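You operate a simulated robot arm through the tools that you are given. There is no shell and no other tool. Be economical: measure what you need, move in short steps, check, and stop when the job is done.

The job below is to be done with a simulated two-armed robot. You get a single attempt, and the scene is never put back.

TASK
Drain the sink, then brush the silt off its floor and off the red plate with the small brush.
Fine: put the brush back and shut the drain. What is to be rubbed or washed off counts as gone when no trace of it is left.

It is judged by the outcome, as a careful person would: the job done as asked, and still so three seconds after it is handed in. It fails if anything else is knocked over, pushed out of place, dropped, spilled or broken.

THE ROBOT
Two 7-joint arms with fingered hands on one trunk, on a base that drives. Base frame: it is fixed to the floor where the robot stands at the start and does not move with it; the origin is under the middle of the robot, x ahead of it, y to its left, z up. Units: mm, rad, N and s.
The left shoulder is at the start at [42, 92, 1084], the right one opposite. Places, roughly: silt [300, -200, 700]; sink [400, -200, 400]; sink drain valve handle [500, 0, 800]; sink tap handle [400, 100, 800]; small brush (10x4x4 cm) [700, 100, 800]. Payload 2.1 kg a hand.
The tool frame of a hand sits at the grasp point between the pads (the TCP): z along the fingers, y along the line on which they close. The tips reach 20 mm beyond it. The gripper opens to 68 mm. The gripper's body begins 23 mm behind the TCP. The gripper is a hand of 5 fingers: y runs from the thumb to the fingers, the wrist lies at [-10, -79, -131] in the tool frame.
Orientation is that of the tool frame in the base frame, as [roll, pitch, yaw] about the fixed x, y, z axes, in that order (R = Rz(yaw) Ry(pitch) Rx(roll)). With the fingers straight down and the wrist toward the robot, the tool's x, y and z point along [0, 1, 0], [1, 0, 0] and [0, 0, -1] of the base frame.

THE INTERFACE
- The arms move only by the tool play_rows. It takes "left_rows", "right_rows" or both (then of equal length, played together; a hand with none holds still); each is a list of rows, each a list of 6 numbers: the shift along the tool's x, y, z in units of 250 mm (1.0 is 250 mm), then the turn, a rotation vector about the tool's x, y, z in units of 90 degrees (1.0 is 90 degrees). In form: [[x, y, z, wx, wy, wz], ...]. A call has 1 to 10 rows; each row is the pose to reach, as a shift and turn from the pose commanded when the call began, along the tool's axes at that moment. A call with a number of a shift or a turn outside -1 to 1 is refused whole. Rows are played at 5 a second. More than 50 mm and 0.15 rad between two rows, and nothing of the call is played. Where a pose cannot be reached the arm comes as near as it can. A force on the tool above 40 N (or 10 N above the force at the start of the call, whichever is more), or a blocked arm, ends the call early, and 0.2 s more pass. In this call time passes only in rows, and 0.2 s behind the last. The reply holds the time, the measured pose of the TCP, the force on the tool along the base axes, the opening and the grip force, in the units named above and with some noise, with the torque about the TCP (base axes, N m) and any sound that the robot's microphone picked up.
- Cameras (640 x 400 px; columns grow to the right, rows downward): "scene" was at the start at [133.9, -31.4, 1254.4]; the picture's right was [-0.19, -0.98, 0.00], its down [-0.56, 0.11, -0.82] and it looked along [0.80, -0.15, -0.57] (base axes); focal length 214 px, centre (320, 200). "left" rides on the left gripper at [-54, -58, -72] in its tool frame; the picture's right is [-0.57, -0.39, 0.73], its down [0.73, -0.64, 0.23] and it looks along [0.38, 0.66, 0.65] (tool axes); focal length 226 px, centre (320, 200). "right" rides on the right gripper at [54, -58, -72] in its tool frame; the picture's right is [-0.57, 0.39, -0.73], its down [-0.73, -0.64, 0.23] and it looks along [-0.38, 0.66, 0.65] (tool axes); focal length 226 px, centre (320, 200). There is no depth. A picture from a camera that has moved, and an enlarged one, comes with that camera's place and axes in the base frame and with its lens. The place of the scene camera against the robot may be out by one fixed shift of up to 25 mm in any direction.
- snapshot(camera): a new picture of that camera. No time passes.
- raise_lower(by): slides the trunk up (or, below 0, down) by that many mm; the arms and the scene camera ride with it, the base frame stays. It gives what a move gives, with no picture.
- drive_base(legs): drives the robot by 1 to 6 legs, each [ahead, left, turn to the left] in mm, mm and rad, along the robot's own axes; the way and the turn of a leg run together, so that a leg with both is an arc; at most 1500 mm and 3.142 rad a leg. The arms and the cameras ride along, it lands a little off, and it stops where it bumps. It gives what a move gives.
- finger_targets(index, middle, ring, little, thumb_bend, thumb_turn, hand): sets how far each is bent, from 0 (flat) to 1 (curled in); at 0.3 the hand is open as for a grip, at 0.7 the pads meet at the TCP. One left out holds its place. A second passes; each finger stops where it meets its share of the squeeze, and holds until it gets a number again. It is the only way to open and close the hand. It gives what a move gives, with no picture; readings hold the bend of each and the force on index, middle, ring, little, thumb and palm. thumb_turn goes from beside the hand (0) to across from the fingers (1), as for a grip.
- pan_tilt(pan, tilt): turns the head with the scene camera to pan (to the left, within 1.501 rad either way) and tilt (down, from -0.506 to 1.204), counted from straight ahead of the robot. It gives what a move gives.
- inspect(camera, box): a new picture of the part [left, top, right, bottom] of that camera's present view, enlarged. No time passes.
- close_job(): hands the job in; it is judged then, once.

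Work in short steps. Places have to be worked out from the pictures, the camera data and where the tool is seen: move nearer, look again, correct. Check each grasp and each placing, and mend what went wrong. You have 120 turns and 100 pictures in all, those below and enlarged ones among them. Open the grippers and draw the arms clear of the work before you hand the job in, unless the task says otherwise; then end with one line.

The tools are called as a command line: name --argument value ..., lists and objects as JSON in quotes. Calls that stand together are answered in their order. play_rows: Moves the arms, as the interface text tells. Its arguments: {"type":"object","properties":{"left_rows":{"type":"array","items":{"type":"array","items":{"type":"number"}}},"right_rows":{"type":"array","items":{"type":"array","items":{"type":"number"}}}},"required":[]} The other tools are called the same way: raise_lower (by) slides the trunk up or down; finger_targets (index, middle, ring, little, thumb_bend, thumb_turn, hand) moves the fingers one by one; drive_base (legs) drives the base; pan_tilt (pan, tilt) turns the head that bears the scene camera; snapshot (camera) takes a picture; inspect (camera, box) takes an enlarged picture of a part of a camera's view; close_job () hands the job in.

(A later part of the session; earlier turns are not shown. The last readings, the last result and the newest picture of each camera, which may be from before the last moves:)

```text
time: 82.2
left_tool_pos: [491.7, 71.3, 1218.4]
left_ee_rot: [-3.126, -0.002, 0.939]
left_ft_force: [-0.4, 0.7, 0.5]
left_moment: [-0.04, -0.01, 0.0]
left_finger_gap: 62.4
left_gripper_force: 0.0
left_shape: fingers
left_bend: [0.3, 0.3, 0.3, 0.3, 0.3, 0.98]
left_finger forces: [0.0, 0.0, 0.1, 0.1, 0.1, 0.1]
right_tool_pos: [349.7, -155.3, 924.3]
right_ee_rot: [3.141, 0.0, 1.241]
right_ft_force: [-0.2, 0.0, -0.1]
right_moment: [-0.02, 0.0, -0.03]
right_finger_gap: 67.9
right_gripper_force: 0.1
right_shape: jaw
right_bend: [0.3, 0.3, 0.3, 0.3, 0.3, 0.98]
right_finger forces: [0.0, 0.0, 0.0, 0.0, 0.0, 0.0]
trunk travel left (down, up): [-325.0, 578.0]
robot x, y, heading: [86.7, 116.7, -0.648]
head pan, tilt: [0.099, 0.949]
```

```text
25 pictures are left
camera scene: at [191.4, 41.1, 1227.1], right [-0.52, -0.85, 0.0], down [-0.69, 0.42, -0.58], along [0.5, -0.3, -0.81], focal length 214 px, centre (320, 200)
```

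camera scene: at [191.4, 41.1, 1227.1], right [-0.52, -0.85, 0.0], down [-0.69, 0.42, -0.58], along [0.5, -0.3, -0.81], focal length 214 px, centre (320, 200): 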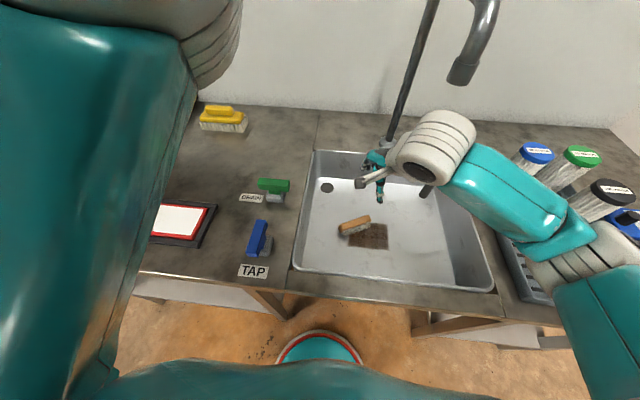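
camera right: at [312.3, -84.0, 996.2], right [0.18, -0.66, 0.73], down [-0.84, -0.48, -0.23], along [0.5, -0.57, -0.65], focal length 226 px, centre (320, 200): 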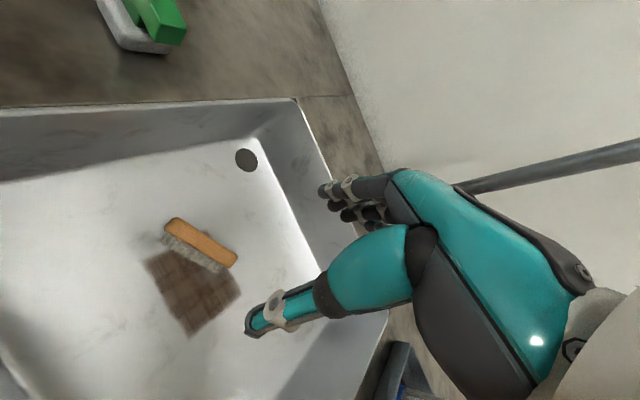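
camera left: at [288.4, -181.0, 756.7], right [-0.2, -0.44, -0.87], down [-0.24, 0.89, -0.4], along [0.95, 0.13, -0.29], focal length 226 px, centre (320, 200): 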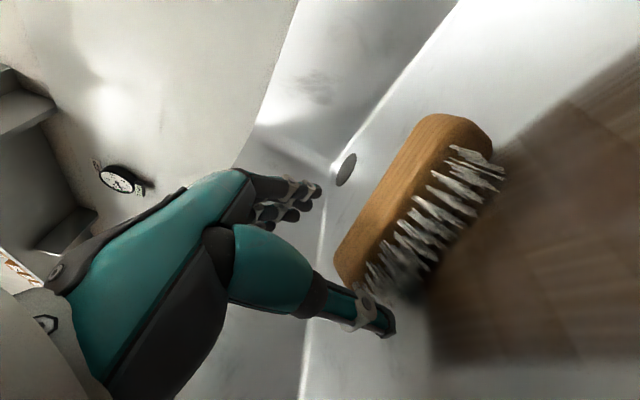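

The right hand came down well with its elbow free. The brush's mid-height centre comes out at (370,-172), yaw about 1.40. I line up and descend to z 790 first.

play_rows --right_rows '[[-0.01, 0.03, 0.14, 0, 0, -0.03], [-0.02, 0.06, 0.28, 0, 0, -0.06], [-0.037, 0.098, 0.42, 0, 0, -0.1], [-0.037, 0.098, 0.56, 0, 0, -0.1]]'

snapshot --camera "right"

snapshot --camera "scene"

```text
time: 83.2
left_tool_pos: [491.7, 70.7, 1217.6]
left_ee_rot: [-3.124, -0.001, 0.942]
left_ft_force: [0.6, -0.2, 0.0]
left_moment: [0.01, -0.02, 0.05]
left_finger_gap: 62.3
left_gripper_force: 0.0
left_shape: fingers
left_bend: [0.3, 0.3, 0.3, 0.3, 0.3, 0.98]
left_finger forces: [0.0, 0.1, 0.1, 0.1, 0.0, 0.0]
right_tool_pos: [369.7, -171.5, 784.8]
right_ee_rot: [3.142, 0.0, 1.396]
right_ft_force: [0.7, -0.2, -0.2]
right_moment: [-0.03, 0.01, -0.03]
right_finger_gap: 67.7
right_gripper_force: 0.0
right_shape: jaw
right_bend: [0.3, 0.3, 0.3, 0.3, 0.3, 0.98]
right_finger forces: [0.1, 0.1, 0.0, 0.0, 0.0, 0.0]
trunk travel left (down, up): [-325.0, 578.0]
robot x, y, heading: [89.4, 118.9, -0.651]
head pan, tilt: [0.099, 0.949]
```

```text
24 pictures are left
camera right: at [322.0, -107.5, 856.2], right [0.28, -0.62, 0.73], down [-0.76, -0.61, -0.23], along [0.59, -0.49, -0.65], focal length 226 px, centre (320, 200)
```

right: 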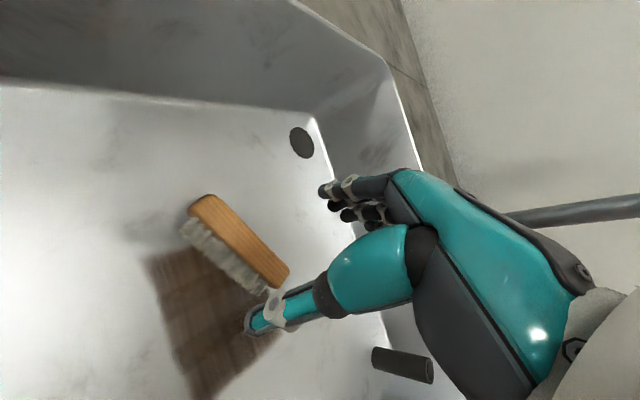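

```text
23 pictures are left
camera scene: at [191.4, 41.1, 1227.1], right [-0.52, -0.85, 0.0], down [-0.69, 0.42, -0.58], along [0.5, -0.3, -0.81], focal length 214 px, centre (320, 200)
```

scene: 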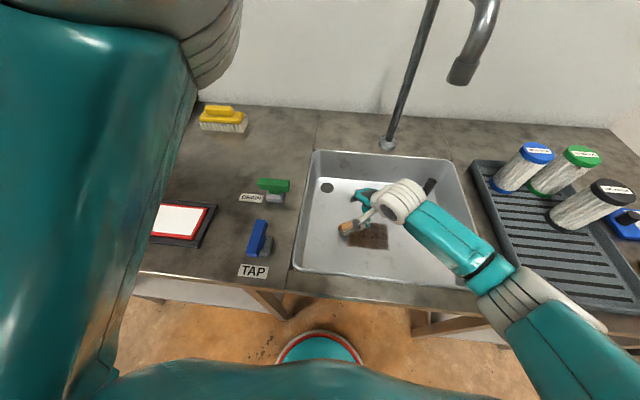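

Aligned. I go down to z about 704, so that the fingertips reach around the brush and stay off the floor.

play_rows --right_rows '[[0.01, 0, 0.1, 0, 0, 0], [0.01, 0, 0.2, 0, 0, 0], [0.01, 0, 0.28, 0, 0, 0], [0.01, 0, 0.324, 0, 0, 0]]'

snapshot --camera "right"

```text
time: 84.2
left_tool_pos: [490.5, 70.0, 1218.3]
left_ee_rot: [-3.127, -0.001, 0.939]
left_ft_force: [-0.3, 0.0, 0.0]
left_moment: [0.01, -0.02, -0.04]
left_finger_gap: 62.5
left_gripper_force: 0.0
left_shape: fingers
left_bend: [0.3, 0.3, 0.3, 0.3, 0.3, 0.98]
left_finger forces: [0.0, 0.1, 0.1, 0.1, 0.0, 0.0]
right_tool_pos: [368.4, -170.5, 704.0]
right_ee_rot: [3.141, -0.001, 1.396]
right_ft_force: [-0.1, -0.2, 0.6]
right_moment: [-0.03, 0.01, 0.02]
right_finger_gap: 68.0
right_gripper_force: 0.0
right_shape: jaw
right_bend: [0.3, 0.3, 0.3, 0.3, 0.3, 0.98]
right_finger forces: [0.0, 0.1, 0.0, 0.0, 0.1, 0.0]
trunk travel left (down, up): [-325.0, 578.0]
robot x, y, heading: [90.3, 116.0, -0.644]
head pan, tilt: [0.099, 0.949]
```

```text
22 pictures are left
camera right: at [322.1, -105.6, 774.8], right [0.28, -0.63, 0.73], down [-0.76, -0.61, -0.23], along [0.59, -0.49, -0.65], focal length 226 px, centre (320, 200)
```

right: 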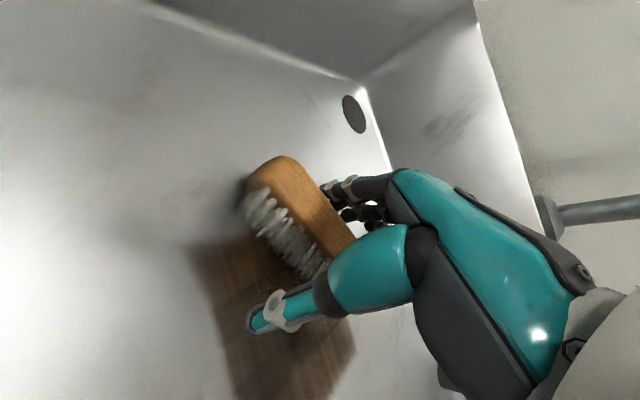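

The brush is between thumb and fingers. Earlier a curling thumb rolled the brush. I use the opposite now: thumb in first, then the fingers curl, to lift the wood side.

finger_targets --hand "right" --thumb_bend 0.6 --index 0.5 --middle 0.5 --ring 0.5 --little 0.5

finger_targets --hand "right" --thumb_bend 0.45 --index 0.85 --middle 0.85 --ring 0.85 --little 0.85

snapshot --camera "right"

```text
time: 85.2
left_tool_pos: [491.0, 71.1, 1218.0]
left_ee_rot: [-3.125, -0.002, 0.94]
left_ft_force: [0.3, 0.2, 0.5]
left_moment: [-0.01, 0.01, -0.02]
left_finger_gap: 62.1
left_gripper_force: 0.1
left_shape: fingers
left_bend: [0.3, 0.3, 0.3, 0.3, 0.3, 0.98]
left_finger forces: [0.0, 0.0, 0.0, 0.1, 0.0, 0.0]
right_tool_pos: [369.4, -169.0, 704.1]
right_ee_rot: [3.14, -0.001, 1.396]
right_ft_force: [-0.3, -0.1, -0.6]
right_moment: [0.0, 0.0, -0.01]
right_finger_gap: 27.4
right_gripper_force: 1.9
right_shape: fingers
right_bend: [0.48, 0.49, 0.49, 0.5, 0.54, 0.97]
right_finger forces: [1.0, 0.8, 0.5, 0.0, 2.3, 0.0]
trunk travel left (down, up): [-325.0, 578.0]
robot x, y, heading: [89.1, 118.4, -0.649]
head pan, tilt: [0.099, 0.949]
```

```text
time: 86.2
left_tool_pos: [491.9, 70.8, 1218.6]
left_ee_rot: [-3.128, -0.002, 0.941]
left_ft_force: [-0.1, -0.3, -0.3]
left_moment: [0.0, -0.01, -0.02]
left_finger_gap: 62.4
left_gripper_force: 0.2
left_shape: fingers
left_bend: [0.3, 0.3, 0.3, 0.3, 0.3, 0.98]
left_finger forces: [0.1, 0.0, 0.0, 0.1, 0.0, 0.0]
right_tool_pos: [368.5, -169.7, 703.8]
right_ee_rot: [3.141, 0.0, 1.394]
right_ft_force: [-0.2, -0.6, 4.1]
right_moment: [-0.01, 0.06, 0.01]
right_finger_gap: 13.7
right_gripper_force: 3.3
right_shape: fingers
right_bend: [0.85, 0.85, 0.84, 0.85, 0.41, 0.97]
right_finger forces: [0.8, 3.5, 0.0, 0.1, 2.0, 0.1]
trunk travel left (down, up): [-325.0, 578.0]
robot x, y, heading: [91.2, 119.0, -0.65]
head pan, tilt: [0.099, 0.949]
```

```text
21 pictures are left
camera right: at [322.1, -105.7, 775.3], right [0.28, -0.63, 0.73], down [-0.76, -0.61, -0.23], along [0.59, -0.49, -0.65], focal length 226 px, centre (320, 200)
```

right: 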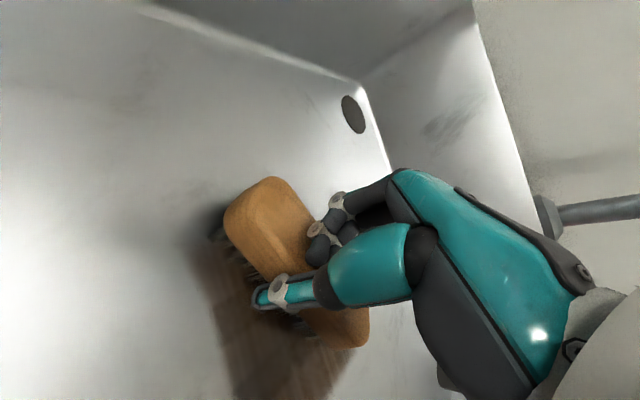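

That worked: the brush rolled upright, wood on top and bristles down. I open the hand so that it stands, and look.

finger_targets --hand "right" --thumb_bend 0.3 --index 0.3 --middle 0.3 --ring 0.3 --little 0.3 --thumb_turn 1.0

snapshot --camera "right"

```text
time: 87.2
left_tool_pos: [492.1, 71.8, 1218.4]
left_ee_rot: [-3.127, -0.002, 0.94]
left_ft_force: [0.0, -0.1, 0.8]
left_moment: [0.03, -0.03, 0.02]
left_finger_gap: 62.6
left_gripper_force: 0.0
left_shape: fingers
left_bend: [0.3, 0.3, 0.3, 0.3, 0.3, 0.98]
left_finger forces: [0.1, 0.0, 0.1, 0.0, 0.0, 0.1]
right_tool_pos: [368.6, -169.8, 703.8]
right_ee_rot: [3.141, 0.001, 1.396]
right_ft_force: [0.2, -1.8, 12.1]
right_moment: [0.06, -0.05, 0.03]
right_finger_gap: 29.2
right_gripper_force: 6.0
right_shape: fingers
right_bend: [0.87, 0.3, 0.3, 0.3, 0.3, 0.98]
right_finger forces: [12.0, 0.0, 0.1, 0.0, 0.0, 0.0]
trunk travel left (down, up): [-325.0, 578.0]
robot x, y, heading: [88.4, 119.4, -0.645]
head pan, tilt: [0.099, 0.949]
```

```text
20 pictures are left
camera right: at [321.9, -105.3, 775.2], right [0.28, -0.63, 0.73], down [-0.76, -0.61, -0.23], along [0.59, -0.49, -0.65], focal length 226 px, centre (320, 200)
```

right: 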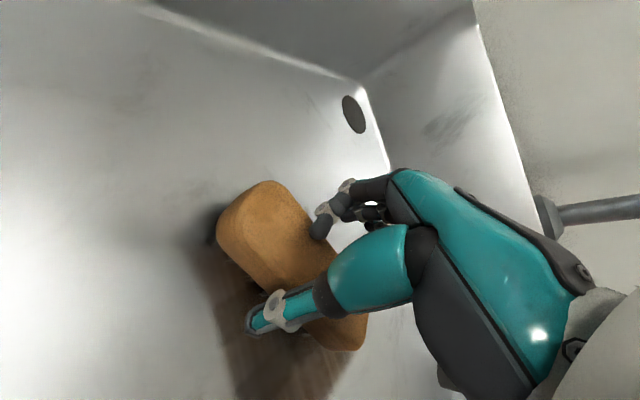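

The brush stands upright. The index presses on its top, so I lift straight up to free it.

play_rows --right_rows '[[0, 0, -0.04, 0, 0, 0], [0, 0, -0.08, 0, 0, 0], [0, 0, -0.12, 0, 0, 0], [0, 0, -0.18, 0, 0, 0]]'

finger_targets --hand "right" --index 0.3

snapshot --camera "right"

```text
time: 88.2
left_tool_pos: [490.5, 70.7, 1218.5]
left_ee_rot: [-3.127, -0.002, 0.941]
left_ft_force: [0.0, 0.5, 0.5]
left_moment: [0.03, 0.02, -0.03]
left_finger_gap: 62.7
left_gripper_force: 0.0
left_shape: fingers
left_bend: [0.3, 0.3, 0.3, 0.3, 0.3, 0.98]
left_finger forces: [0.0, 0.1, 0.0, 0.0, 0.0, 0.0]
right_tool_pos: [368.2, -171.1, 748.9]
right_ee_rot: [3.14, 0.0, 1.395]
right_ft_force: [-0.2, 0.0, 0.3]
right_moment: [-0.03, 0.02, -0.01]
right_finger_gap: 62.5
right_gripper_force: 0.1
right_shape: fingers
right_bend: [0.3, 0.3, 0.3, 0.3, 0.3, 0.98]
right_finger forces: [0.1, 0.0, 0.0, 0.1, 0.0, 0.1]
trunk travel left (down, up): [-325.0, 578.0]
robot x, y, heading: [88.2, 118.7, -0.644]
head pan, tilt: [0.099, 0.949]
```

```text
time: 89.2
left_tool_pos: [491.1, 71.0, 1219.0]
left_ee_rot: [-3.126, -0.002, 0.941]
left_ft_force: [-0.3, -1.1, 0.2]
left_moment: [0.02, -0.06, 0.01]
left_finger_gap: 62.5
left_gripper_force: 0.2
left_shape: fingers
left_bend: [0.3, 0.3, 0.3, 0.3, 0.3, 0.98]
left_finger forces: [0.0, 0.0, 0.0, 0.0, 0.0, 0.0]
right_tool_pos: [367.9, -170.7, 749.6]
right_ee_rot: [-3.141, -0.001, 1.394]
right_ft_force: [-0.3, -0.3, 0.4]
right_moment: [-0.03, 0.01, -0.02]
right_finger_gap: 62.4
right_gripper_force: 0.0
right_shape: fingers
right_bend: [0.3, 0.3, 0.3, 0.3, 0.3, 0.98]
right_finger forces: [0.0, 0.0, 0.0, 0.0, 0.1, 0.0]
trunk travel left (down, up): [-325.0, 578.0]
robot x, y, heading: [90.3, 118.3, -0.647]
head pan, tilt: [0.099, 0.949]
```

```text
19 pictures are left
camera right: at [321.5, -105.5, 819.9], right [0.28, -0.63, 0.73], down [-0.76, -0.61, -0.23], along [0.59, -0.49, -0.65], focal length 226 px, centre (320, 200)
```

right: 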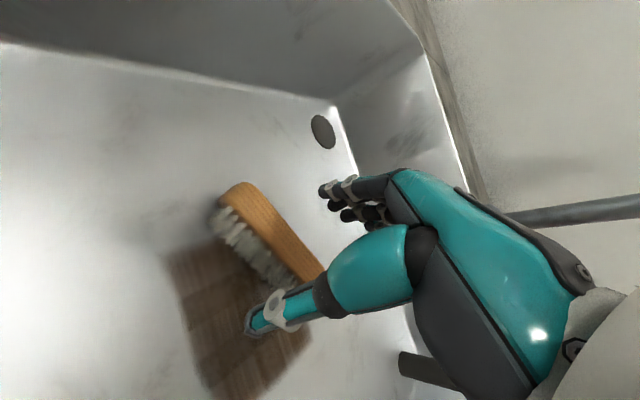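

It tipped back as the index swung open. I repeat the roll, and this time I do not release but close straight into the firm grip, since this hand height matches the original grip.

play_rows --right_rows '[[0, 0, 0.06, 0, 0, 0], [0, 0, 0.12, 0, 0, 0], [0, 0, 0.184, 0, 0, 0]]'

finger_targets --hand "right" --thumb_bend 0.6 --index 0.5 --middle 0.5 --ring 0.5 --little 0.5

finger_targets --hand "right" --thumb_bend 0.45 --index 0.85 --middle 0.85 --ring 0.85 --little 0.85

snapshot --camera "right"

```text
time: 90.0
left_tool_pos: [491.4, 71.1, 1219.9]
left_ee_rot: [-3.127, -0.002, 0.939]
left_ft_force: [0.1, -0.1, -0.8]
left_moment: [0.0, 0.01, 0.03]
left_finger_gap: 62.4
left_gripper_force: 0.2
left_shape: fingers
left_bend: [0.3, 0.3, 0.3, 0.3, 0.3, 0.98]
left_finger forces: [0.0, 0.0, 0.1, 0.0, 0.0, 0.0]
right_tool_pos: [368.6, -170.1, 702.7]
right_ee_rot: [3.141, 0.001, 1.394]
right_ft_force: [-0.4, 0.2, -0.7]
right_moment: [-0.03, 0.01, 0.0]
right_finger_gap: 62.3
right_gripper_force: 0.0
right_shape: fingers
right_bend: [0.3, 0.3, 0.3, 0.3, 0.3, 0.98]
right_finger forces: [0.0, 0.0, 0.0, 0.0, 0.0, 0.0]
trunk travel left (down, up): [-325.0, 578.0]
robot x, y, heading: [86.9, 116.9, -0.652]
head pan, tilt: [0.099, 0.949]
```

```text
time: 91.0
left_tool_pos: [491.7, 71.5, 1219.1]
left_ee_rot: [-3.126, -0.001, 0.94]
left_ft_force: [0.0, 0.6, -0.2]
left_moment: [-0.02, -0.02, 0.01]
left_finger_gap: 62.3
left_gripper_force: 0.1
left_shape: fingers
left_bend: [0.3, 0.3, 0.3, 0.3, 0.3, 0.98]
left_finger forces: [0.1, 0.0, 0.1, 0.0, 0.1, 0.0]
right_tool_pos: [368.7, -170.0, 703.3]
right_ee_rot: [3.142, 0.0, 1.394]
right_ft_force: [0.4, 0.1, 0.2]
right_moment: [0.0, 0.01, -0.01]
right_finger_gap: 27.3
right_gripper_force: 1.9
right_shape: fingers
right_bend: [0.48, 0.48, 0.48, 0.5, 0.53, 1.0]
right_finger forces: [0.9, 0.9, 0.7, 0.2, 2.6, 0.0]
trunk travel left (down, up): [-325.0, 578.0]
robot x, y, heading: [93.8, 120.7, -0.647]
head pan, tilt: [0.099, 0.949]
```

```text
time: 92.0
left_tool_pos: [491.4, 71.1, 1218.9]
left_ee_rot: [-3.127, -0.003, 0.94]
left_ft_force: [0.6, -0.3, 0.1]
left_moment: [0.03, 0.0, 0.0]
left_finger_gap: 62.4
left_gripper_force: 0.1
left_shape: fingers
left_bend: [0.3, 0.3, 0.3, 0.3, 0.3, 0.98]
left_finger forces: [0.0, 0.1, 0.0, 0.0, 0.0, 0.0]
right_tool_pos: [370.1, -169.5, 703.1]
right_ee_rot: [-3.141, 0.0, 1.393]
right_ft_force: [-0.2, -0.5, 5.9]
right_moment: [0.01, 0.04, 0.02]
right_finger_gap: 16.3
right_gripper_force: 6.7
right_shape: fingers
right_bend: [0.86, 0.86, 0.85, 0.85, 0.38, 0.99]
right_finger forces: [4.0, 4.8, 0.1, 0.0, 4.3, 0.0]
trunk travel left (down, up): [-325.0, 578.0]
robot x, y, heading: [89.5, 117.0, -0.644]
head pan, tilt: [0.099, 0.949]
```

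```text
18 pictures are left
camera right: at [321.3, -104.9, 774.2], right [0.28, -0.63, 0.73], down [-0.76, -0.61, -0.23], along [0.59, -0.49, -0.65], focal length 226 px, centre (320, 200)
```

right: 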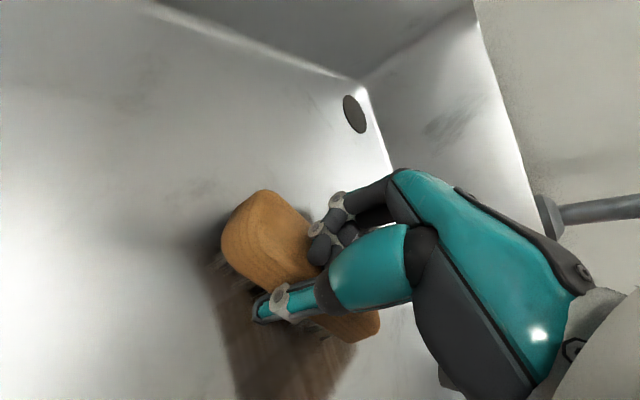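

The fingers now press on top of the upright brush. I take only the thumb away, then lift straight up with the fingers still curled, so that nothing drags it over.

finger_targets --hand "right" --thumb_bend 0.2

play_rows --right_rows '[[0, 0, -0.03, 0, 0, 0], [0, 0, -0.06, 0, 0, 0], [0, 0, -0.1, 0, 0, 0], [0, 0, -0.16, 0, 0, 0], [0, 0, -0.24, 0, 0, 0]]'

snapshot --camera "right"

```text
time: 93.0
left_tool_pos: [492.5, 71.2, 1219.3]
left_ee_rot: [-3.126, -0.002, 0.941]
left_ft_force: [-0.4, 0.8, 0.6]
left_moment: [0.01, 0.03, 0.0]
left_finger_gap: 62.1
left_gripper_force: 0.1
left_shape: fingers
left_bend: [0.3, 0.3, 0.3, 0.3, 0.3, 0.98]
left_finger forces: [0.1, 0.0, 0.0, 0.0, 0.0, 0.0]
right_tool_pos: [367.6, -169.1, 702.0]
right_ee_rot: [-3.141, -0.001, 1.393]
right_ft_force: [1.2, -0.4, 2.9]
right_moment: [-0.01, -0.05, 0.0]
right_finger_gap: 22.5
right_gripper_force: 1.3
right_shape: fingers
right_bend: [0.85, 0.86, 0.85, 0.85, 0.2, 0.97]
right_finger forces: [0.7, 2.2, 0.0, 0.0, 0.0, 0.0]
trunk travel left (down, up): [-325.0, 578.0]
robot x, y, heading: [88.2, 117.3, -0.647]
head pan, tilt: [0.099, 0.949]
```

```text
time: 94.2
left_tool_pos: [491.2, 70.8, 1219.3]
left_ee_rot: [-3.128, -0.001, 0.941]
left_ft_force: [0.5, -0.7, 0.0]
left_moment: [0.0, -0.02, -0.01]
left_finger_gap: 62.4
left_gripper_force: 0.1
left_shape: fingers
left_bend: [0.3, 0.3, 0.3, 0.3, 0.3, 0.98]
left_finger forces: [0.0, 0.0, 0.1, 0.0, 0.0, 0.0]
right_tool_pos: [369.5, -170.2, 763.1]
right_ee_rot: [-3.142, 0.0, 1.395]
right_ft_force: [0.4, -0.3, -0.2]
right_moment: [0.04, 0.01, 0.0]
right_finger_gap: 22.8
right_gripper_force: 0.1
right_shape: fingers
right_bend: [0.85, 0.85, 0.85, 0.85, 0.2, 0.97]
right_finger forces: [0.0, 0.0, 0.0, 0.1, 0.1, 0.0]
trunk travel left (down, up): [-325.0, 578.0]
robot x, y, heading: [92.3, 119.4, -0.649]
head pan, tilt: [0.099, 0.949]
```

```text
17 pictures are left
camera right: at [321.8, -105.2, 834.2], right [0.28, -0.63, 0.73], down [-0.76, -0.61, -0.23], along [0.59, -0.49, -0.65], focal length 226 px, centre (320, 200)
```

right: 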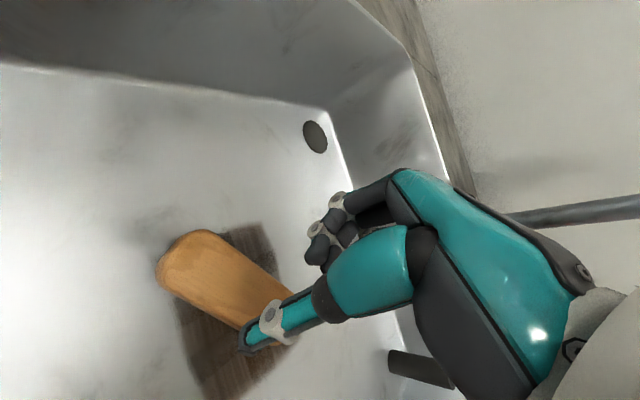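

The brush stands on its bristles, its centre near (344,-179), yaw about 1.46. I open the hand, shift over it, and come down for a proper grip.

finger_targets --hand "right" --thumb_bend 0.3 --index 0.3 --middle 0.3 --ring 0.3 --little 0.3 --thumb_turn 1.0

play_rows --right_rows '[[-0.027, -0.046, 0, 0, 0, -0.02], [-0.053, -0.092, 0, 0, 0, -0.04], [-0.053, -0.092, 0.06, 0, 0, -0.04]]'

snapshot --camera "right"

```text
time: 95.2
left_tool_pos: [492.6, 71.7, 1217.7]
left_ee_rot: [-3.128, 0.0, 0.939]
left_ft_force: [0.7, -0.1, -0.1]
left_moment: [0.01, 0.02, 0.01]
left_finger_gap: 62.4
left_gripper_force: 0.0
left_shape: fingers
left_bend: [0.3, 0.3, 0.3, 0.3, 0.3, 0.98]
left_finger forces: [0.0, 0.0, 0.0, 0.0, 0.1, 0.0]
right_tool_pos: [369.5, -169.8, 762.9]
right_ee_rot: [3.141, 0.002, 1.395]
right_ft_force: [-0.4, 0.1, -0.1]
right_moment: [0.03, -0.01, -0.01]
right_finger_gap: 62.5
right_gripper_force: 0.2
right_shape: fingers
right_bend: [0.3, 0.3, 0.3, 0.3, 0.3, 0.98]
right_finger forces: [0.0, 0.0, 0.0, 0.0, 0.0, 0.0]
trunk travel left (down, up): [-325.0, 578.0]
robot x, y, heading: [91.8, 118.3, -0.646]
head pan, tilt: [0.099, 0.949]
```

```text
time: 96.0
left_tool_pos: [491.0, 70.3, 1218.3]
left_ee_rot: [-3.127, -0.002, 0.941]
left_ft_force: [0.5, 0.3, 0.1]
left_moment: [0.04, 0.01, 0.0]
left_finger_gap: 62.4
left_gripper_force: 0.1
left_shape: fingers
left_bend: [0.3, 0.3, 0.3, 0.3, 0.3, 0.98]
left_finger forces: [0.0, 0.1, 0.0, 0.1, 0.1, 0.1]
right_tool_pos: [344.0, -179.0, 748.0]
right_ee_rot: [3.142, -0.001, 1.457]
right_ft_force: [0.4, 0.6, 0.6]
right_moment: [-0.01, -0.03, -0.01]
right_finger_gap: 62.6
right_gripper_force: 0.1
right_shape: fingers
right_bend: [0.3, 0.3, 0.3, 0.3, 0.3, 0.98]
right_finger forces: [0.1, 0.0, 0.0, 0.0, 0.1, 0.0]
trunk travel left (down, up): [-325.0, 578.0]
robot x, y, heading: [90.7, 119.4, -0.648]
head pan, tilt: [0.099, 0.949]
```

```text
16 pictures are left
camera right: at [292.8, -117.5, 819.4], right [0.32, -0.61, 0.73], down [-0.72, -0.66, -0.23], along [0.62, -0.45, -0.65], focal length 226 px, centre (320, 200)
```

right: 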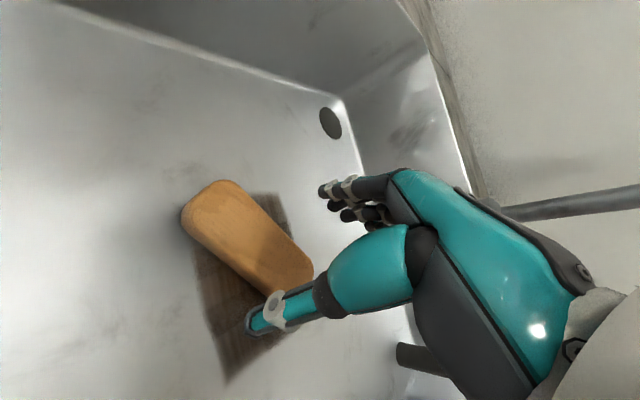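

The brush's middle is about 12 mm to the left of the hand. I correct for that and go down to z about 701.

play_rows --right_rows '[[0.03, -0.015, 0.04, 0, 0, 0], [0.05, -0.02, 0.1, 0, 0, 0], [0.05, -0.02, 0.15, 0, 0, 0], [0.05, -0.02, 0.186, 0, 0, 0]]'

finger_targets --hand "right" --thumb_bend 0.8 --index 0.8 --middle 0.8 --ring 0.8 --little 0.8

snapshot --camera "right"

```text
time: 97.0
left_tool_pos: [491.1, 70.7, 1217.9]
left_ee_rot: [-3.127, -0.002, 0.94]
left_ft_force: [-1.5, -0.2, -0.2]
left_moment: [0.02, -0.01, 0.02]
left_finger_gap: 62.3
left_gripper_force: 0.0
left_shape: fingers
left_bend: [0.3, 0.3, 0.3, 0.3, 0.3, 0.98]
left_finger forces: [0.1, 0.1, 0.0, 0.0, 0.0, 0.0]
right_tool_pos: [340.0, -164.8, 700.6]
right_ee_rot: [-3.142, 0.001, 1.458]
right_ft_force: [0.7, 0.2, -0.1]
right_moment: [-0.01, 0.01, 0.0]
right_finger_gap: 62.8
right_gripper_force: 0.0
right_shape: fingers
right_bend: [0.3, 0.3, 0.3, 0.3, 0.3, 0.98]
right_finger forces: [0.0, 0.0, 0.0, 0.0, 0.1, 0.0]
trunk travel left (down, up): [-325.0, 578.0]
robot x, y, heading: [89.9, 120.4, -0.648]
head pan, tilt: [0.099, 0.949]
```

```text
time: 98.0
left_tool_pos: [491.3, 71.3, 1218.2]
left_ee_rot: [-3.126, -0.001, 0.939]
left_ft_force: [-1.0, 0.4, 0.3]
left_moment: [0.0, 0.0, -0.01]
left_finger_gap: 62.5
left_gripper_force: 0.1
left_shape: fingers
left_bend: [0.3, 0.3, 0.3, 0.3, 0.3, 0.98]
left_finger forces: [0.0, 0.0, 0.1, 0.0, 0.0, 0.1]
right_tool_pos: [341.4, -165.6, 702.5]
right_ee_rot: [-3.141, -0.001, 1.456]
right_ft_force: [0.5, -0.2, -0.2]
right_moment: [0.03, 0.0, 0.0]
right_finger_gap: 30.0
right_gripper_force: 19.5
right_shape: fingers
right_bend: [0.77, 0.77, 0.78, 0.79, 0.38, 0.93]
right_finger forces: [7.7, 5.1, 4.7, 2.1, 19.0, 0.0]
trunk travel left (down, up): [-325.0, 578.0]
robot x, y, heading: [91.0, 121.9, -0.651]
head pan, tilt: [0.099, 0.949]
```

```text
15 pictures are left
camera right: at [289.5, -103.8, 772.8], right [0.32, -0.61, 0.73], down [-0.72, -0.66, -0.23], along [0.62, -0.45, -0.65], focal length 226 px, centre (320, 200)
```

right: 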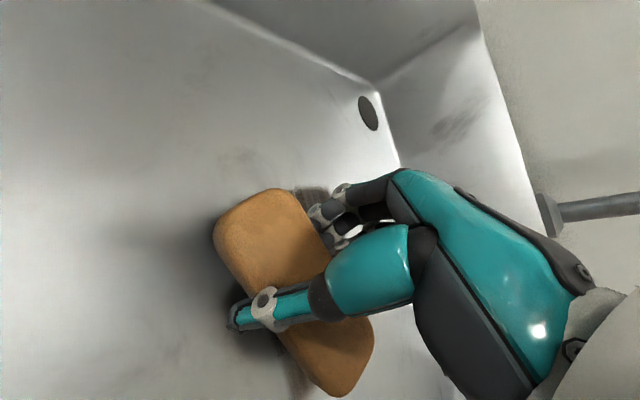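

The grip matches the good first one, with gap 30 and 20 N. Now I brush the first lane, pressing about 2 mm.

play_rows --right_rows '[[-0.02, 0.06, 0.008, 0, 0, 0], [-0.02, 0.12, 0.008, 0, 0, 0], [-0.02, 0.18, 0.008, 0, 0, 0], [-0.02, 0.25, 0.008, 0, 0, 0], [-0.02, 0.18, 0.008, 0, 0, 0], [-0.02, 0.12, 0.008, 0, 0, 0], [-0.02, 0.06, 0.008, 0, 0, 0], [-0.02, 0.0, 0.008, 0, 0, 0], [-0.02, -0.06, 0.008, 0, 0, 0], [-0.02, -0.12, 0.008, 0, 0, 0]]'

```text
time: 100.2
left_tool_pos: [491.0, 72.3, 1218.0]
left_ee_rot: [-3.128, -0.002, 0.941]
left_ft_force: [-0.1, 0.4, -0.7]
left_moment: [0.02, 0.03, 0.01]
left_finger_gap: 62.6
left_gripper_force: 0.0
left_shape: fingers
left_bend: [0.3, 0.3, 0.3, 0.3, 0.3, 0.98]
left_finger forces: [0.0, 0.0, 0.0, 0.1, 0.1, 0.0]
right_tool_pos: [310.5, -167.4, 699.1]
right_ee_rot: [-3.141, 0.0, 1.456]
right_ft_force: [6.5, -0.8, 16.8]
right_moment: [-0.01, 0.3, 0.04]
right_finger_gap: 30.6
right_gripper_force: 25.5
right_shape: fingers
right_bend: [0.78, 0.78, 0.79, 0.8, 0.37, 0.94]
right_finger forces: [8.4, 7.0, 7.1, 3.1, 26.0, 0.0]
trunk travel left (down, up): [-325.0, 578.0]
robot x, y, heading: [88.5, 117.8, -0.651]
head pan, tilt: [0.099, 0.949]
```

Contact is good, though a bit firm at 17 N. I ease off by 1 mm and repeat the lane.

play_rows --right_rows '[[0, 0.06, -0.004, 0, 0, 0], [0, 0.13, -0.004, 0, 0, 0], [0, 0.2, -0.004, 0, 0, 0], [0, 0.28, -0.004, 0, 0, 0], [0, 0.37, -0.004, 0, 0, 0], [0, 0.28, -0.004, 0, 0, 0], [0, 0.2, -0.004, 0, 0, 0], [0, 0.13, -0.004, 0, 0, 0], [0, 0.06, -0.004, 0, 0, 0], [0, 0, -0.004, 0, 0, 0]]'

play_rows --right_rows '[[0, 0.06, 0, 0, 0, 0], [0, 0.13, 0, 0, 0, 0], [0, 0.2, 0, 0, 0, 0], [0, 0.28, 0, 0, 0, 0], [0, 0.37, 0, 0, 0, 0], [0, 0.28, 0, 0, 0, 0], [0, 0.2, 0, 0, 0, 0], [0, 0.13, 0, 0, 0, 0], [0, 0.06, 0, 0, 0, 0], [0, 0, 0, 0, 0, 0]]'

play_rows --right_rows '[[-0.06, -0.02, 0, 0, 0, 0], [-0.12, -0.04, 0, 0, 0, 0], [-0.2, -0.05, 0, 0, 0, 0], [-0.2, 0.02, 0, 0, 0, 0], [-0.2, 0.1, 0, 0, 0, 0], [-0.2, 0.18, 0, 0, 0, 0], [-0.2, 0.26, 0, 0, 0, 0], [-0.2, 0.33, 0, 0, 0, 0], [-0.2, 0.24, 0, 0, 0, 0], [-0.2, 0.16, 0, 0, 0, 0]]'

snapshot --camera "right"

```text
time: 102.4
left_tool_pos: [492.2, 71.3, 1220.5]
left_ee_rot: [-3.127, -0.001, 0.94]
left_ft_force: [-1.1, -0.1, -0.2]
left_moment: [-0.02, -0.01, 0.01]
left_finger_gap: 62.4
left_gripper_force: 0.1
left_shape: fingers
left_bend: [0.3, 0.3, 0.3, 0.3, 0.3, 0.98]
left_finger forces: [0.0, 0.1, 0.0, 0.0, 0.1, 0.0]
right_tool_pos: [309.3, -166.2, 700.2]
right_ee_rot: [-3.141, 0.0, 1.457]
right_ft_force: [4.3, -1.6, 12.6]
right_moment: [0.02, 0.29, -0.01]
right_finger_gap: 29.0
right_gripper_force: 20.9
right_shape: fingers
right_bend: [0.78, 0.78, 0.79, 0.8, 0.36, 0.96]
right_finger forces: [6.9, 6.6, 6.4, 0.0, 21.7, 0.0]
trunk travel left (down, up): [-325.0, 578.0]
robot x, y, heading: [91.5, 117.3, -0.647]
head pan, tilt: [0.099, 0.949]
```

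```text
time: 104.6
left_tool_pos: [492.8, 71.7, 1218.8]
left_ee_rot: [-3.128, -0.002, 0.941]
left_ft_force: [-0.5, 0.5, 0.5]
left_moment: [0.02, 0.0, -0.01]
left_finger_gap: 62.5
left_gripper_force: 0.1
left_shape: fingers
left_bend: [0.3, 0.3, 0.3, 0.3, 0.3, 0.98]
left_finger forces: [0.0, 0.0, 0.1, 0.0, 0.0, 0.2]
right_tool_pos: [310.8, -166.4, 701.1]
right_ee_rot: [-3.141, 0.001, 1.458]
right_ft_force: [2.2, 0.2, 6.4]
right_moment: [-0.04, 0.09, 0.01]
right_finger_gap: 28.6
right_gripper_force: 19.3
right_shape: fingers
right_bend: [0.78, 0.78, 0.79, 0.8, 0.33, 0.97]
right_finger forces: [6.8, 6.1, 5.7, 0.0, 19.3, 0.0]
trunk travel left (down, up): [-325.0, 578.0]
robot x, y, heading: [91.5, 118.6, -0.649]
head pan, tilt: [0.099, 0.949]
```

```text
time: 106.8
left_tool_pos: [491.1, 72.1, 1219.0]
left_ee_rot: [-3.127, -0.003, 0.941]
left_ft_force: [0.6, -0.2, 0.9]
left_moment: [-0.01, -0.01, -0.01]
left_finger_gap: 62.1
left_gripper_force: 0.0
left_shape: fingers
left_bend: [0.3, 0.3, 0.3, 0.3, 0.3, 0.98]
left_finger forces: [0.0, 0.1, 0.0, 0.0, 0.0, 0.1]
right_tool_pos: [344.7, -221.3, 700.6]
right_ee_rot: [3.139, 0.0, 1.458]
right_ft_force: [3.1, -0.6, 12.1]
right_moment: [-0.01, 0.28, 0.02]
right_finger_gap: 28.9
right_gripper_force: 20.0
right_shape: fingers
right_bend: [0.78, 0.78, 0.79, 0.8, 0.3, 0.97]
right_finger forces: [7.1, 6.4, 6.0, 0.0, 20.5, 0.0]
trunk travel left (down, up): [-325.0, 578.0]
robot x, y, heading: [89.2, 118.0, -0.645]
head pan, tilt: [0.099, 0.949]
```

```text
14 pictures are left
camera right: at [292.8, -159.8, 772.1], right [0.32, -0.61, 0.73], down [-0.72, -0.66, -0.23], along [0.62, -0.45, -0.64], focal length 226 px, centre (320, 200)
```

right: 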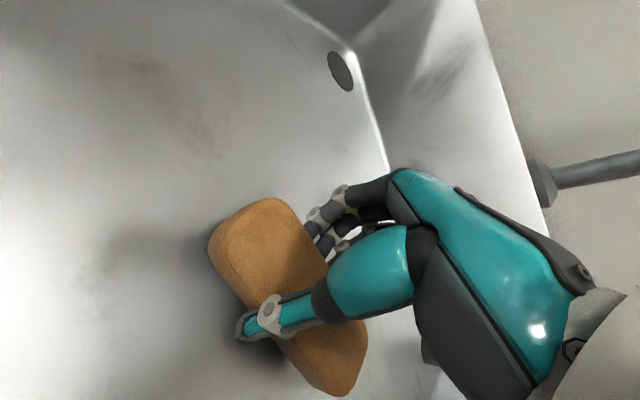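

The left part is clean. I do more passes over the right lane.

play_rows --right_rows '[[0, -0.08, 0, 0, 0, 0], [0, -0.15, 0, 0, 0, 0], [0, -0.22, 0, 0, 0, 0], [0, -0.13, 0, 0, 0, 0], [0, -0.04, 0, 0, 0, 0], [0, 0.05, 0, 0, 0, 0], [0, 0.12, 0, 0, 0, 0], [0, 0.18, 0, 0, 0, 0], [0, 0.1, 0, 0, 0, 0], [0, 0.0, 0, 0, 0, 0]]'

play_rows --right_rows '[[-0.05, -0.08, 0, 0, 0, 0], [-0.08, -0.15, 0, 0, 0, 0], [-0.08, -0.22, 0, 0, 0, 0], [-0.08, -0.13, 0, 0, 0, 0], [-0.08, -0.04, 0, 0, 0, 0], [-0.08, 0.05, 0, 0, 0, 0], [-0.08, 0.12, 0, 0, 0, 0], [-0.08, 0.18, 0, 0, 0, 0], [-0.04, 0.1, 0, 0, 0, 0], [0, 0.0, 0, 0, 0, 0]]'

play_rows --right_rows '[[0.0, -0.08, 0, 0, 0, 0], [0.0, -0.15, 0, 0, 0, 0], [0.0, -0.22, 0, 0, 0, 0], [0.04, -0.13, 0, 0, 0, 0], [0.08, -0.04, 0, 0, 0, 0], [0.1, 0.05, 0, 0, 0, 0], [0.12, 0.12, 0, 0, 0, 0], [0.16, 0.2, 0, 0, 0, 0], [0.3, 0.06, 0, 0, 0, 0], [0.3, 0.06, -0.1, 0, 0, 0]]'

snapshot --camera "scene"

```text
time: 109.0
left_tool_pos: [491.6, 70.9, 1219.1]
left_ee_rot: [-3.125, -0.002, 0.942]
left_ft_force: [0.0, -0.1, 0.0]
left_moment: [0.0, -0.03, 0.03]
left_finger_gap: 62.4
left_gripper_force: 0.0
left_shape: fingers
left_bend: [0.3, 0.3, 0.3, 0.3, 0.3, 0.98]
left_finger forces: [0.0, 0.1, 0.0, 0.1, 0.0, 0.1]
right_tool_pos: [344.7, -222.9, 700.2]
right_ee_rot: [3.139, 0.0, 1.456]
right_ft_force: [3.1, -0.2, 10.4]
right_moment: [0.04, 0.22, -0.01]
right_finger_gap: 28.6
right_gripper_force: 19.5
right_shape: fingers
right_bend: [0.78, 0.78, 0.79, 0.8, 0.32, 0.97]
right_finger forces: [7.1, 6.1, 6.0, 0.1, 19.8, 0.0]
right hand out of reach, approached as far as the arm can: row 8
trunk travel left (down, up): [-325.0, 578.0]
robot x, y, heading: [90.2, 116.5, -0.649]
head pan, tilt: [0.099, 0.949]
```

```text
time: 111.2
left_tool_pos: [491.6, 71.7, 1218.5]
left_ee_rot: [-3.128, 0.0, 0.939]
left_ft_force: [0.6, 0.3, 0.3]
left_moment: [0.0, 0.0, -0.01]
left_finger_gap: 62.4
left_gripper_force: 0.1
left_shape: fingers
left_bend: [0.3, 0.3, 0.3, 0.3, 0.3, 0.98]
left_finger forces: [0.1, 0.1, 0.0, 0.0, 0.0, 0.1]
right_tool_pos: [343.5, -221.1, 701.8]
right_ee_rot: [3.138, -0.001, 1.457]
right_ft_force: [3.6, -1.8, 15.2]
right_moment: [-0.01, 0.31, 0.03]
right_finger_gap: 28.0
right_gripper_force: 20.9
right_shape: fingers
right_bend: [0.78, 0.79, 0.79, 0.8, 0.36, 0.98]
right_finger forces: [7.3, 6.1, 6.6, 0.0, 21.3, 0.0]
right hand out of reach, approached as far as the arm can: row 8
trunk travel left (down, up): [-325.0, 578.0]
robot x, y, heading: [88.7, 120.3, -0.648]
head pan, tilt: [0.099, 0.949]
```

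```text
time: 113.4
left_tool_pos: [491.4, 71.5, 1217.6]
left_ee_rot: [-3.128, -0.002, 0.941]
left_ft_force: [0.0, -0.1, 0.8]
left_moment: [-0.01, -0.01, -0.02]
left_finger_gap: 62.6
left_gripper_force: 0.0
left_shape: fingers
left_bend: [0.3, 0.3, 0.3, 0.3, 0.3, 0.98]
left_finger forces: [0.0, 0.0, 0.0, 0.0, 0.0, 0.1]
right_tool_pos: [367.1, -147.6, 725.3]
right_ee_rot: [-3.14, -0.001, 1.457]
right_ft_force: [0.0, 0.1, 0.1]
right_moment: [0.0, -0.01, 0.01]
right_finger_gap: 28.2
right_gripper_force: 16.9
right_shape: fingers
right_bend: [0.78, 0.78, 0.78, 0.8, 0.25, 0.98]
right_finger forces: [7.0, 5.4, 4.4, 0.0, 17.0, 0.0]
trunk travel left (down, up): [-325.0, 578.0]
robot x, y, heading: [88.6, 122.3, -0.65]
head pan, tilt: [0.099, 0.949]
```

```text
13 pictures are left
camera scene: at [191.2, 41.2, 1227.0], right [-0.52, -0.85, 0.0], down [-0.69, 0.42, -0.58], along [0.5, -0.3, -0.81], focal length 214 px, centre (320, 200)
```

scene: 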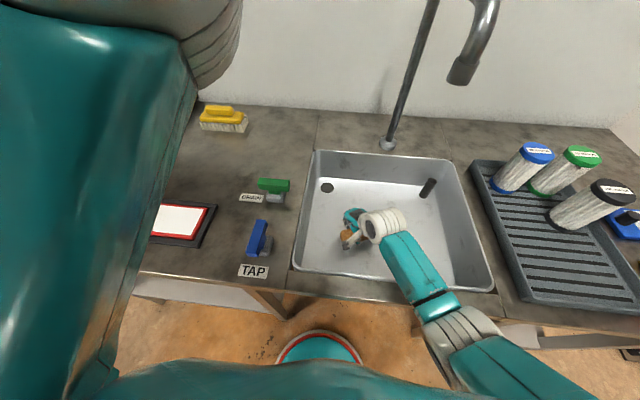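

The floor looks clean from here. I lift the brush out, turn it back to its original heading, and look at the sink floor.

play_rows --right_rows '[[0, 0, -0.1, 0, 0, 0], [0, 0, -0.2, 0, 0, 0], [0, 0, -0.3, 0, 0, 0.0], [0, 0, -0.4, 0, 0, 0.05], [0, 0, -0.5, 0, 0, 0.1], [0, -0.02, -0.6, 0, 0, 0.15], [0, -0.04, -0.7, 0, 0, 0.2], [0, -0.08, -0.8, 0, 0, 0.25], [0, -0.12, -0.88, 0, 0, 0.3], [0, -0.16, -0.94, 0, 0, 0.32]]'

inspect --camera "scene" --box '[285, 140, 505, 300]'

snapshot --camera "right"

```text
time: 115.6
left_tool_pos: [491.9, 71.6, 1218.7]
left_ee_rot: [-3.128, -0.002, 0.941]
left_ft_force: [-0.3, 0.3, -0.8]
left_moment: [0.02, -0.02, -0.01]
left_finger_gap: 62.0
left_gripper_force: 0.1
left_shape: fingers
left_bend: [0.3, 0.3, 0.3, 0.3, 0.3, 0.98]
left_finger forces: [0.0, 0.0, 0.0, 0.1, 0.1, 0.0]
right_tool_pos: [328.0, -144.6, 960.9]
right_ee_rot: [3.142, 0.002, 0.953]
right_ft_force: [-0.7, -0.1, 0.8]
right_moment: [0.01, -0.04, 0.0]
right_finger_gap: 27.4
right_gripper_force: 13.4
right_shape: fingers
right_bend: [0.78, 0.78, 0.8, 0.8, 0.23, 1.0]
right_finger forces: [8.0, 6.3, 0.1, 0.0, 14.1, 0.0]
trunk travel left (down, up): [-325.0, 578.0]
robot x, y, heading: [88.8, 115.5, -0.647]
head pan, tilt: [0.099, 0.949]
```

```text
2.50 times, centred on (395, 220) of scene
camera zoom: at [191.4, 41.1, 1227.1], right [-0.52, -0.85, 0.0], down [-0.69, 0.42, -0.58], along [0.5, -0.3, -0.81], focal length 536 px, centre (132, 150)
```

zoom: 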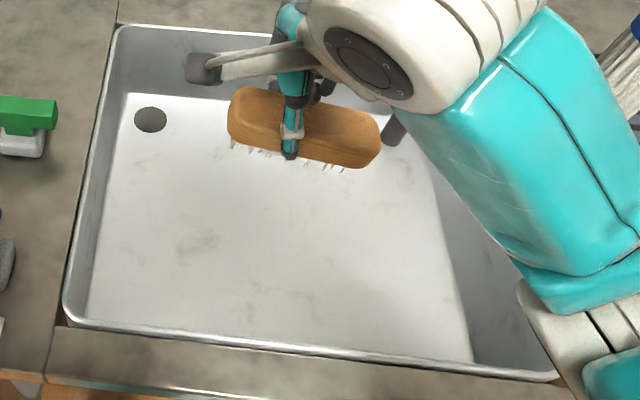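

```text
11 pictures are left
camera right: at [312.6, -65.6, 1031.7], right [-0.01, -0.69, 0.73], down [-0.95, -0.23, -0.23], along [0.32, -0.69, -0.65], focal length 226 px, centre (320, 200)
```

right: 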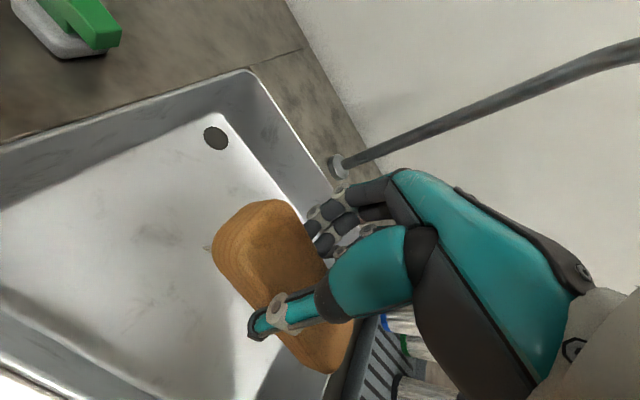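

The brown patch is gone. I enlarge the faint grey mark near the patch's former left edge, to tell a scuff in the steel from leftover silt.

inspect --camera "scene" --box '[330, 205, 430, 270]'

```text
6.15 times, centred on (380, 238) of scene
camera zoom: at [191.4, 41.1, 1227.1], right [-0.52, -0.85, 0.0], down [-0.69, 0.42, -0.58], along [0.5, -0.3, -0.81], focal length 1320 px, centre (-49, -31)
```

zoom: 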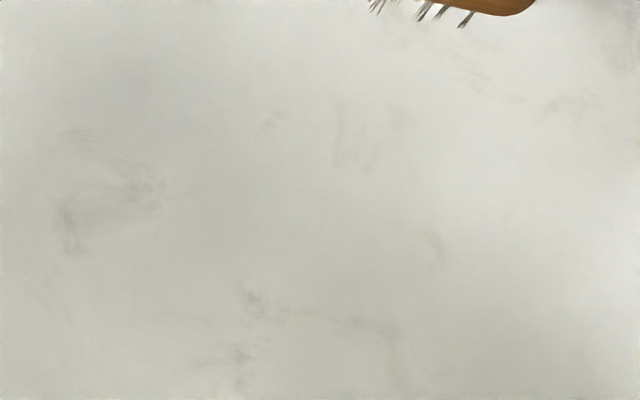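

Only grey scuffs in the steel remain, with no silt. I drive left to bring the brush to its home place.

drive_base --legs '[[0, 370, 0]]'

snapshot --camera "right"

```text
time: 117.9
left_tool_pos: [713.6, 365.3, 1218.6]
left_ee_rot: [-3.124, -0.001, 0.94]
left_ft_force: [-0.4, 0.6, -0.1]
left_moment: [0.02, 0.01, -0.03]
left_finger_gap: 62.5
left_gripper_force: 0.1
left_shape: fingers
left_bend: [0.3, 0.3, 0.3, 0.3, 0.3, 0.98]
left_finger forces: [0.0, 0.0, 0.0, 0.0, 0.0, 0.1]
right_tool_pos: [549.9, 148.5, 960.0]
right_ee_rot: [3.142, 0.0, 0.953]
right_ft_force: [0.7, 0.7, -0.1]
right_moment: [0.01, 0.01, 0.01]
right_finger_gap: 27.4
right_gripper_force: 14.0
right_shape: fingers
right_bend: [0.78, 0.78, 0.8, 0.8, 0.23, 1.0]
right_finger forces: [7.9, 6.5, 0.0, 0.1, 14.2, 0.1]
trunk travel left (down, up): [-325.0, 578.0]
robot x, y, heading: [312.8, 411.4, -0.648]
head pan, tilt: [0.099, 0.949]
```

```text
9 pictures are left
camera right: at [534.5, 227.5, 1031.5], right [-0.01, -0.69, 0.73], down [-0.95, -0.23, -0.23], along [0.32, -0.69, -0.65], focal length 226 px, centre (320, 200)
```

right: 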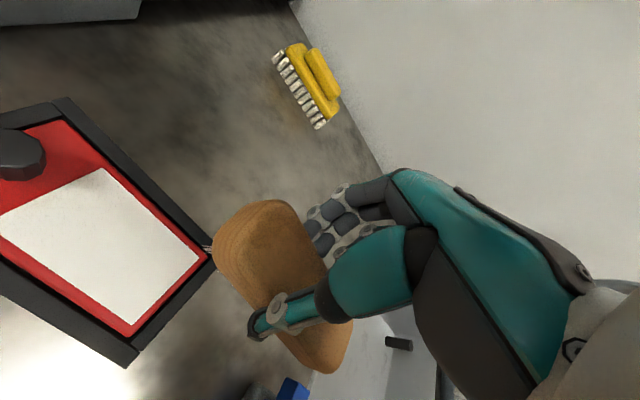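

The plate is clean from this side too. I carry the brush over its old place at (652,53) and lower it to just above the bench.

play_rows --right_rows '[[-0.01, 0.08, 0, 0, 0, 0], [-0.02, 0.16, 0, 0, 0, 0], [-0.03, 0.25, 0, 0, 0, 0], [-0.045, 0.35, 0.04, 0, 0, 0], [-0.06, 0.45, 0.12, 0, 0, 0], [-0.075, 0.554, 0.2, 0, 0, 0], [-0.075, 0.554, 0.3, 0, 0, 0], [-0.075, 0.554, 0.4, 0, 0, 0], [-0.075, 0.554, 0.48, 0, 0, 0], [-0.075, 0.554, 0.53, 0, 0, 0]]'

play_rows --right_rows '[[0, 0, 0.016, 0, 0, 0], [0, 0, 0.032, 0, 0, 0]]'

snapshot --camera "right"

```text
time: 120.1
left_tool_pos: [713.0, 364.1, 1218.7]
left_ee_rot: [-3.129, -0.003, 0.941]
left_ft_force: [0.1, -0.2, -0.4]
left_moment: [-0.01, 0.03, -0.01]
left_finger_gap: 62.5
left_gripper_force: 0.0
left_shape: fingers
left_bend: [0.3, 0.3, 0.3, 0.3, 0.3, 0.98]
left_finger forces: [0.1, 0.1, 0.1, 0.0, 0.0, 0.0]
right_tool_pos: [652.1, 53.4, 827.1]
right_ee_rot: [-3.14, 0.001, 0.955]
right_ft_force: [0.4, 0.3, 0.7]
right_moment: [-0.01, 0.03, -0.01]
right_finger_gap: 26.5
right_gripper_force: 14.4
right_shape: fingers
right_bend: [0.78, 0.78, 0.8, 0.8, 0.24, 1.0]
right_finger forces: [7.1, 6.9, 0.0, 0.1, 14.1, 0.0]
trunk travel left (down, up): [-325.0, 578.0]
robot x, y, heading: [313.2, 409.9, -0.653]
head pan, tilt: [0.099, 0.949]
```

```text
time: 120.7
left_tool_pos: [713.9, 363.8, 1218.8]
left_ee_rot: [-3.129, -0.002, 0.941]
left_ft_force: [-0.1, 0.4, 0.4]
left_moment: [0.0, 0.0, 0.04]
left_finger_gap: 62.4
left_gripper_force: 0.1
left_shape: fingers
left_bend: [0.3, 0.3, 0.3, 0.3, 0.3, 0.98]
left_finger forces: [0.1, 0.0, 0.0, 0.1, 0.0, 0.0]
right_tool_pos: [652.0, 54.2, 820.1]
right_ee_rot: [-3.141, 0.0, 0.955]
right_ft_force: [0.8, -0.5, 2.8]
right_moment: [0.02, 0.09, -0.01]
right_finger_gap: 26.7
right_gripper_force: 15.2
right_shape: fingers
right_bend: [0.78, 0.79, 0.8, 0.8, 0.24, 1.0]
right_finger forces: [6.7, 8.7, 0.1, 0.0, 14.8, 0.1]
trunk travel left (down, up): [-325.0, 578.0]
robot x, y, heading: [311.3, 408.3, -0.649]
head pan, tilt: [0.099, 0.949]
```

```text
8 pictures are left
camera right: at [636.9, 132.6, 891.4], right [-0.01, -0.69, 0.73], down [-0.95, -0.23, -0.23], along [0.32, -0.69, -0.65], focal length 226 px, centre (320, 200)
```

right: 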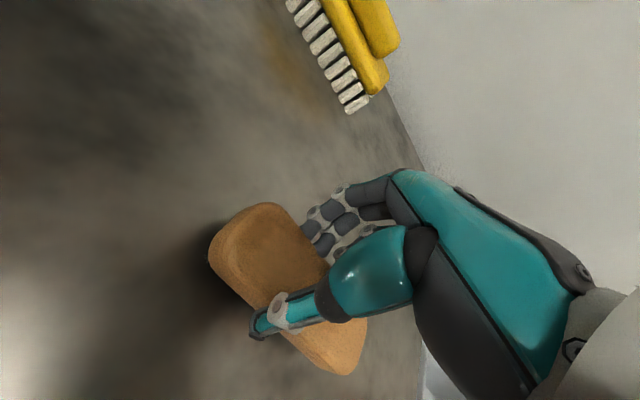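

The bristles touch at 820, so the brush is slightly rolled. I press gently to seat it flat before releasing.

play_rows --right_rows '[[0, 0, 0.008, 0, 0, 0], [0, 0, 0.016, 0, 0, 0], [0, 0, 0.02, 0, 0, 0]]'

```text
time: 121.5
left_tool_pos: [711.9, 365.2, 1219.1]
left_ee_rot: [-3.128, 0.0, 0.941]
left_ft_force: [-0.2, -0.3, -0.2]
left_moment: [-0.02, 0.04, 0.02]
left_finger_gap: 62.5
left_gripper_force: 0.1
left_shape: fingers
left_bend: [0.3, 0.3, 0.3, 0.3, 0.3, 0.98]
left_finger forces: [0.0, 0.1, 0.0, 0.1, 0.0, 0.0]
right_tool_pos: [653.4, 54.0, 817.5]
right_ee_rot: [3.135, -0.001, 0.955]
right_ft_force: [6.5, -4.6, 28.7]
right_moment: [0.09, 0.41, -0.02]
right_finger_gap: 27.7
right_gripper_force: 23.5
right_shape: fingers
right_bend: [0.78, 0.8, 0.81, 0.8, 0.21, 1.0]
right_finger forces: [9.3, 12.3, 6.0, 0.0, 18.3, 0.1]
trunk travel left (down, up): [-325.0, 578.0]
robot x, y, heading: [310.0, 414.0, -0.649]
head pan, tilt: [0.099, 0.949]
```

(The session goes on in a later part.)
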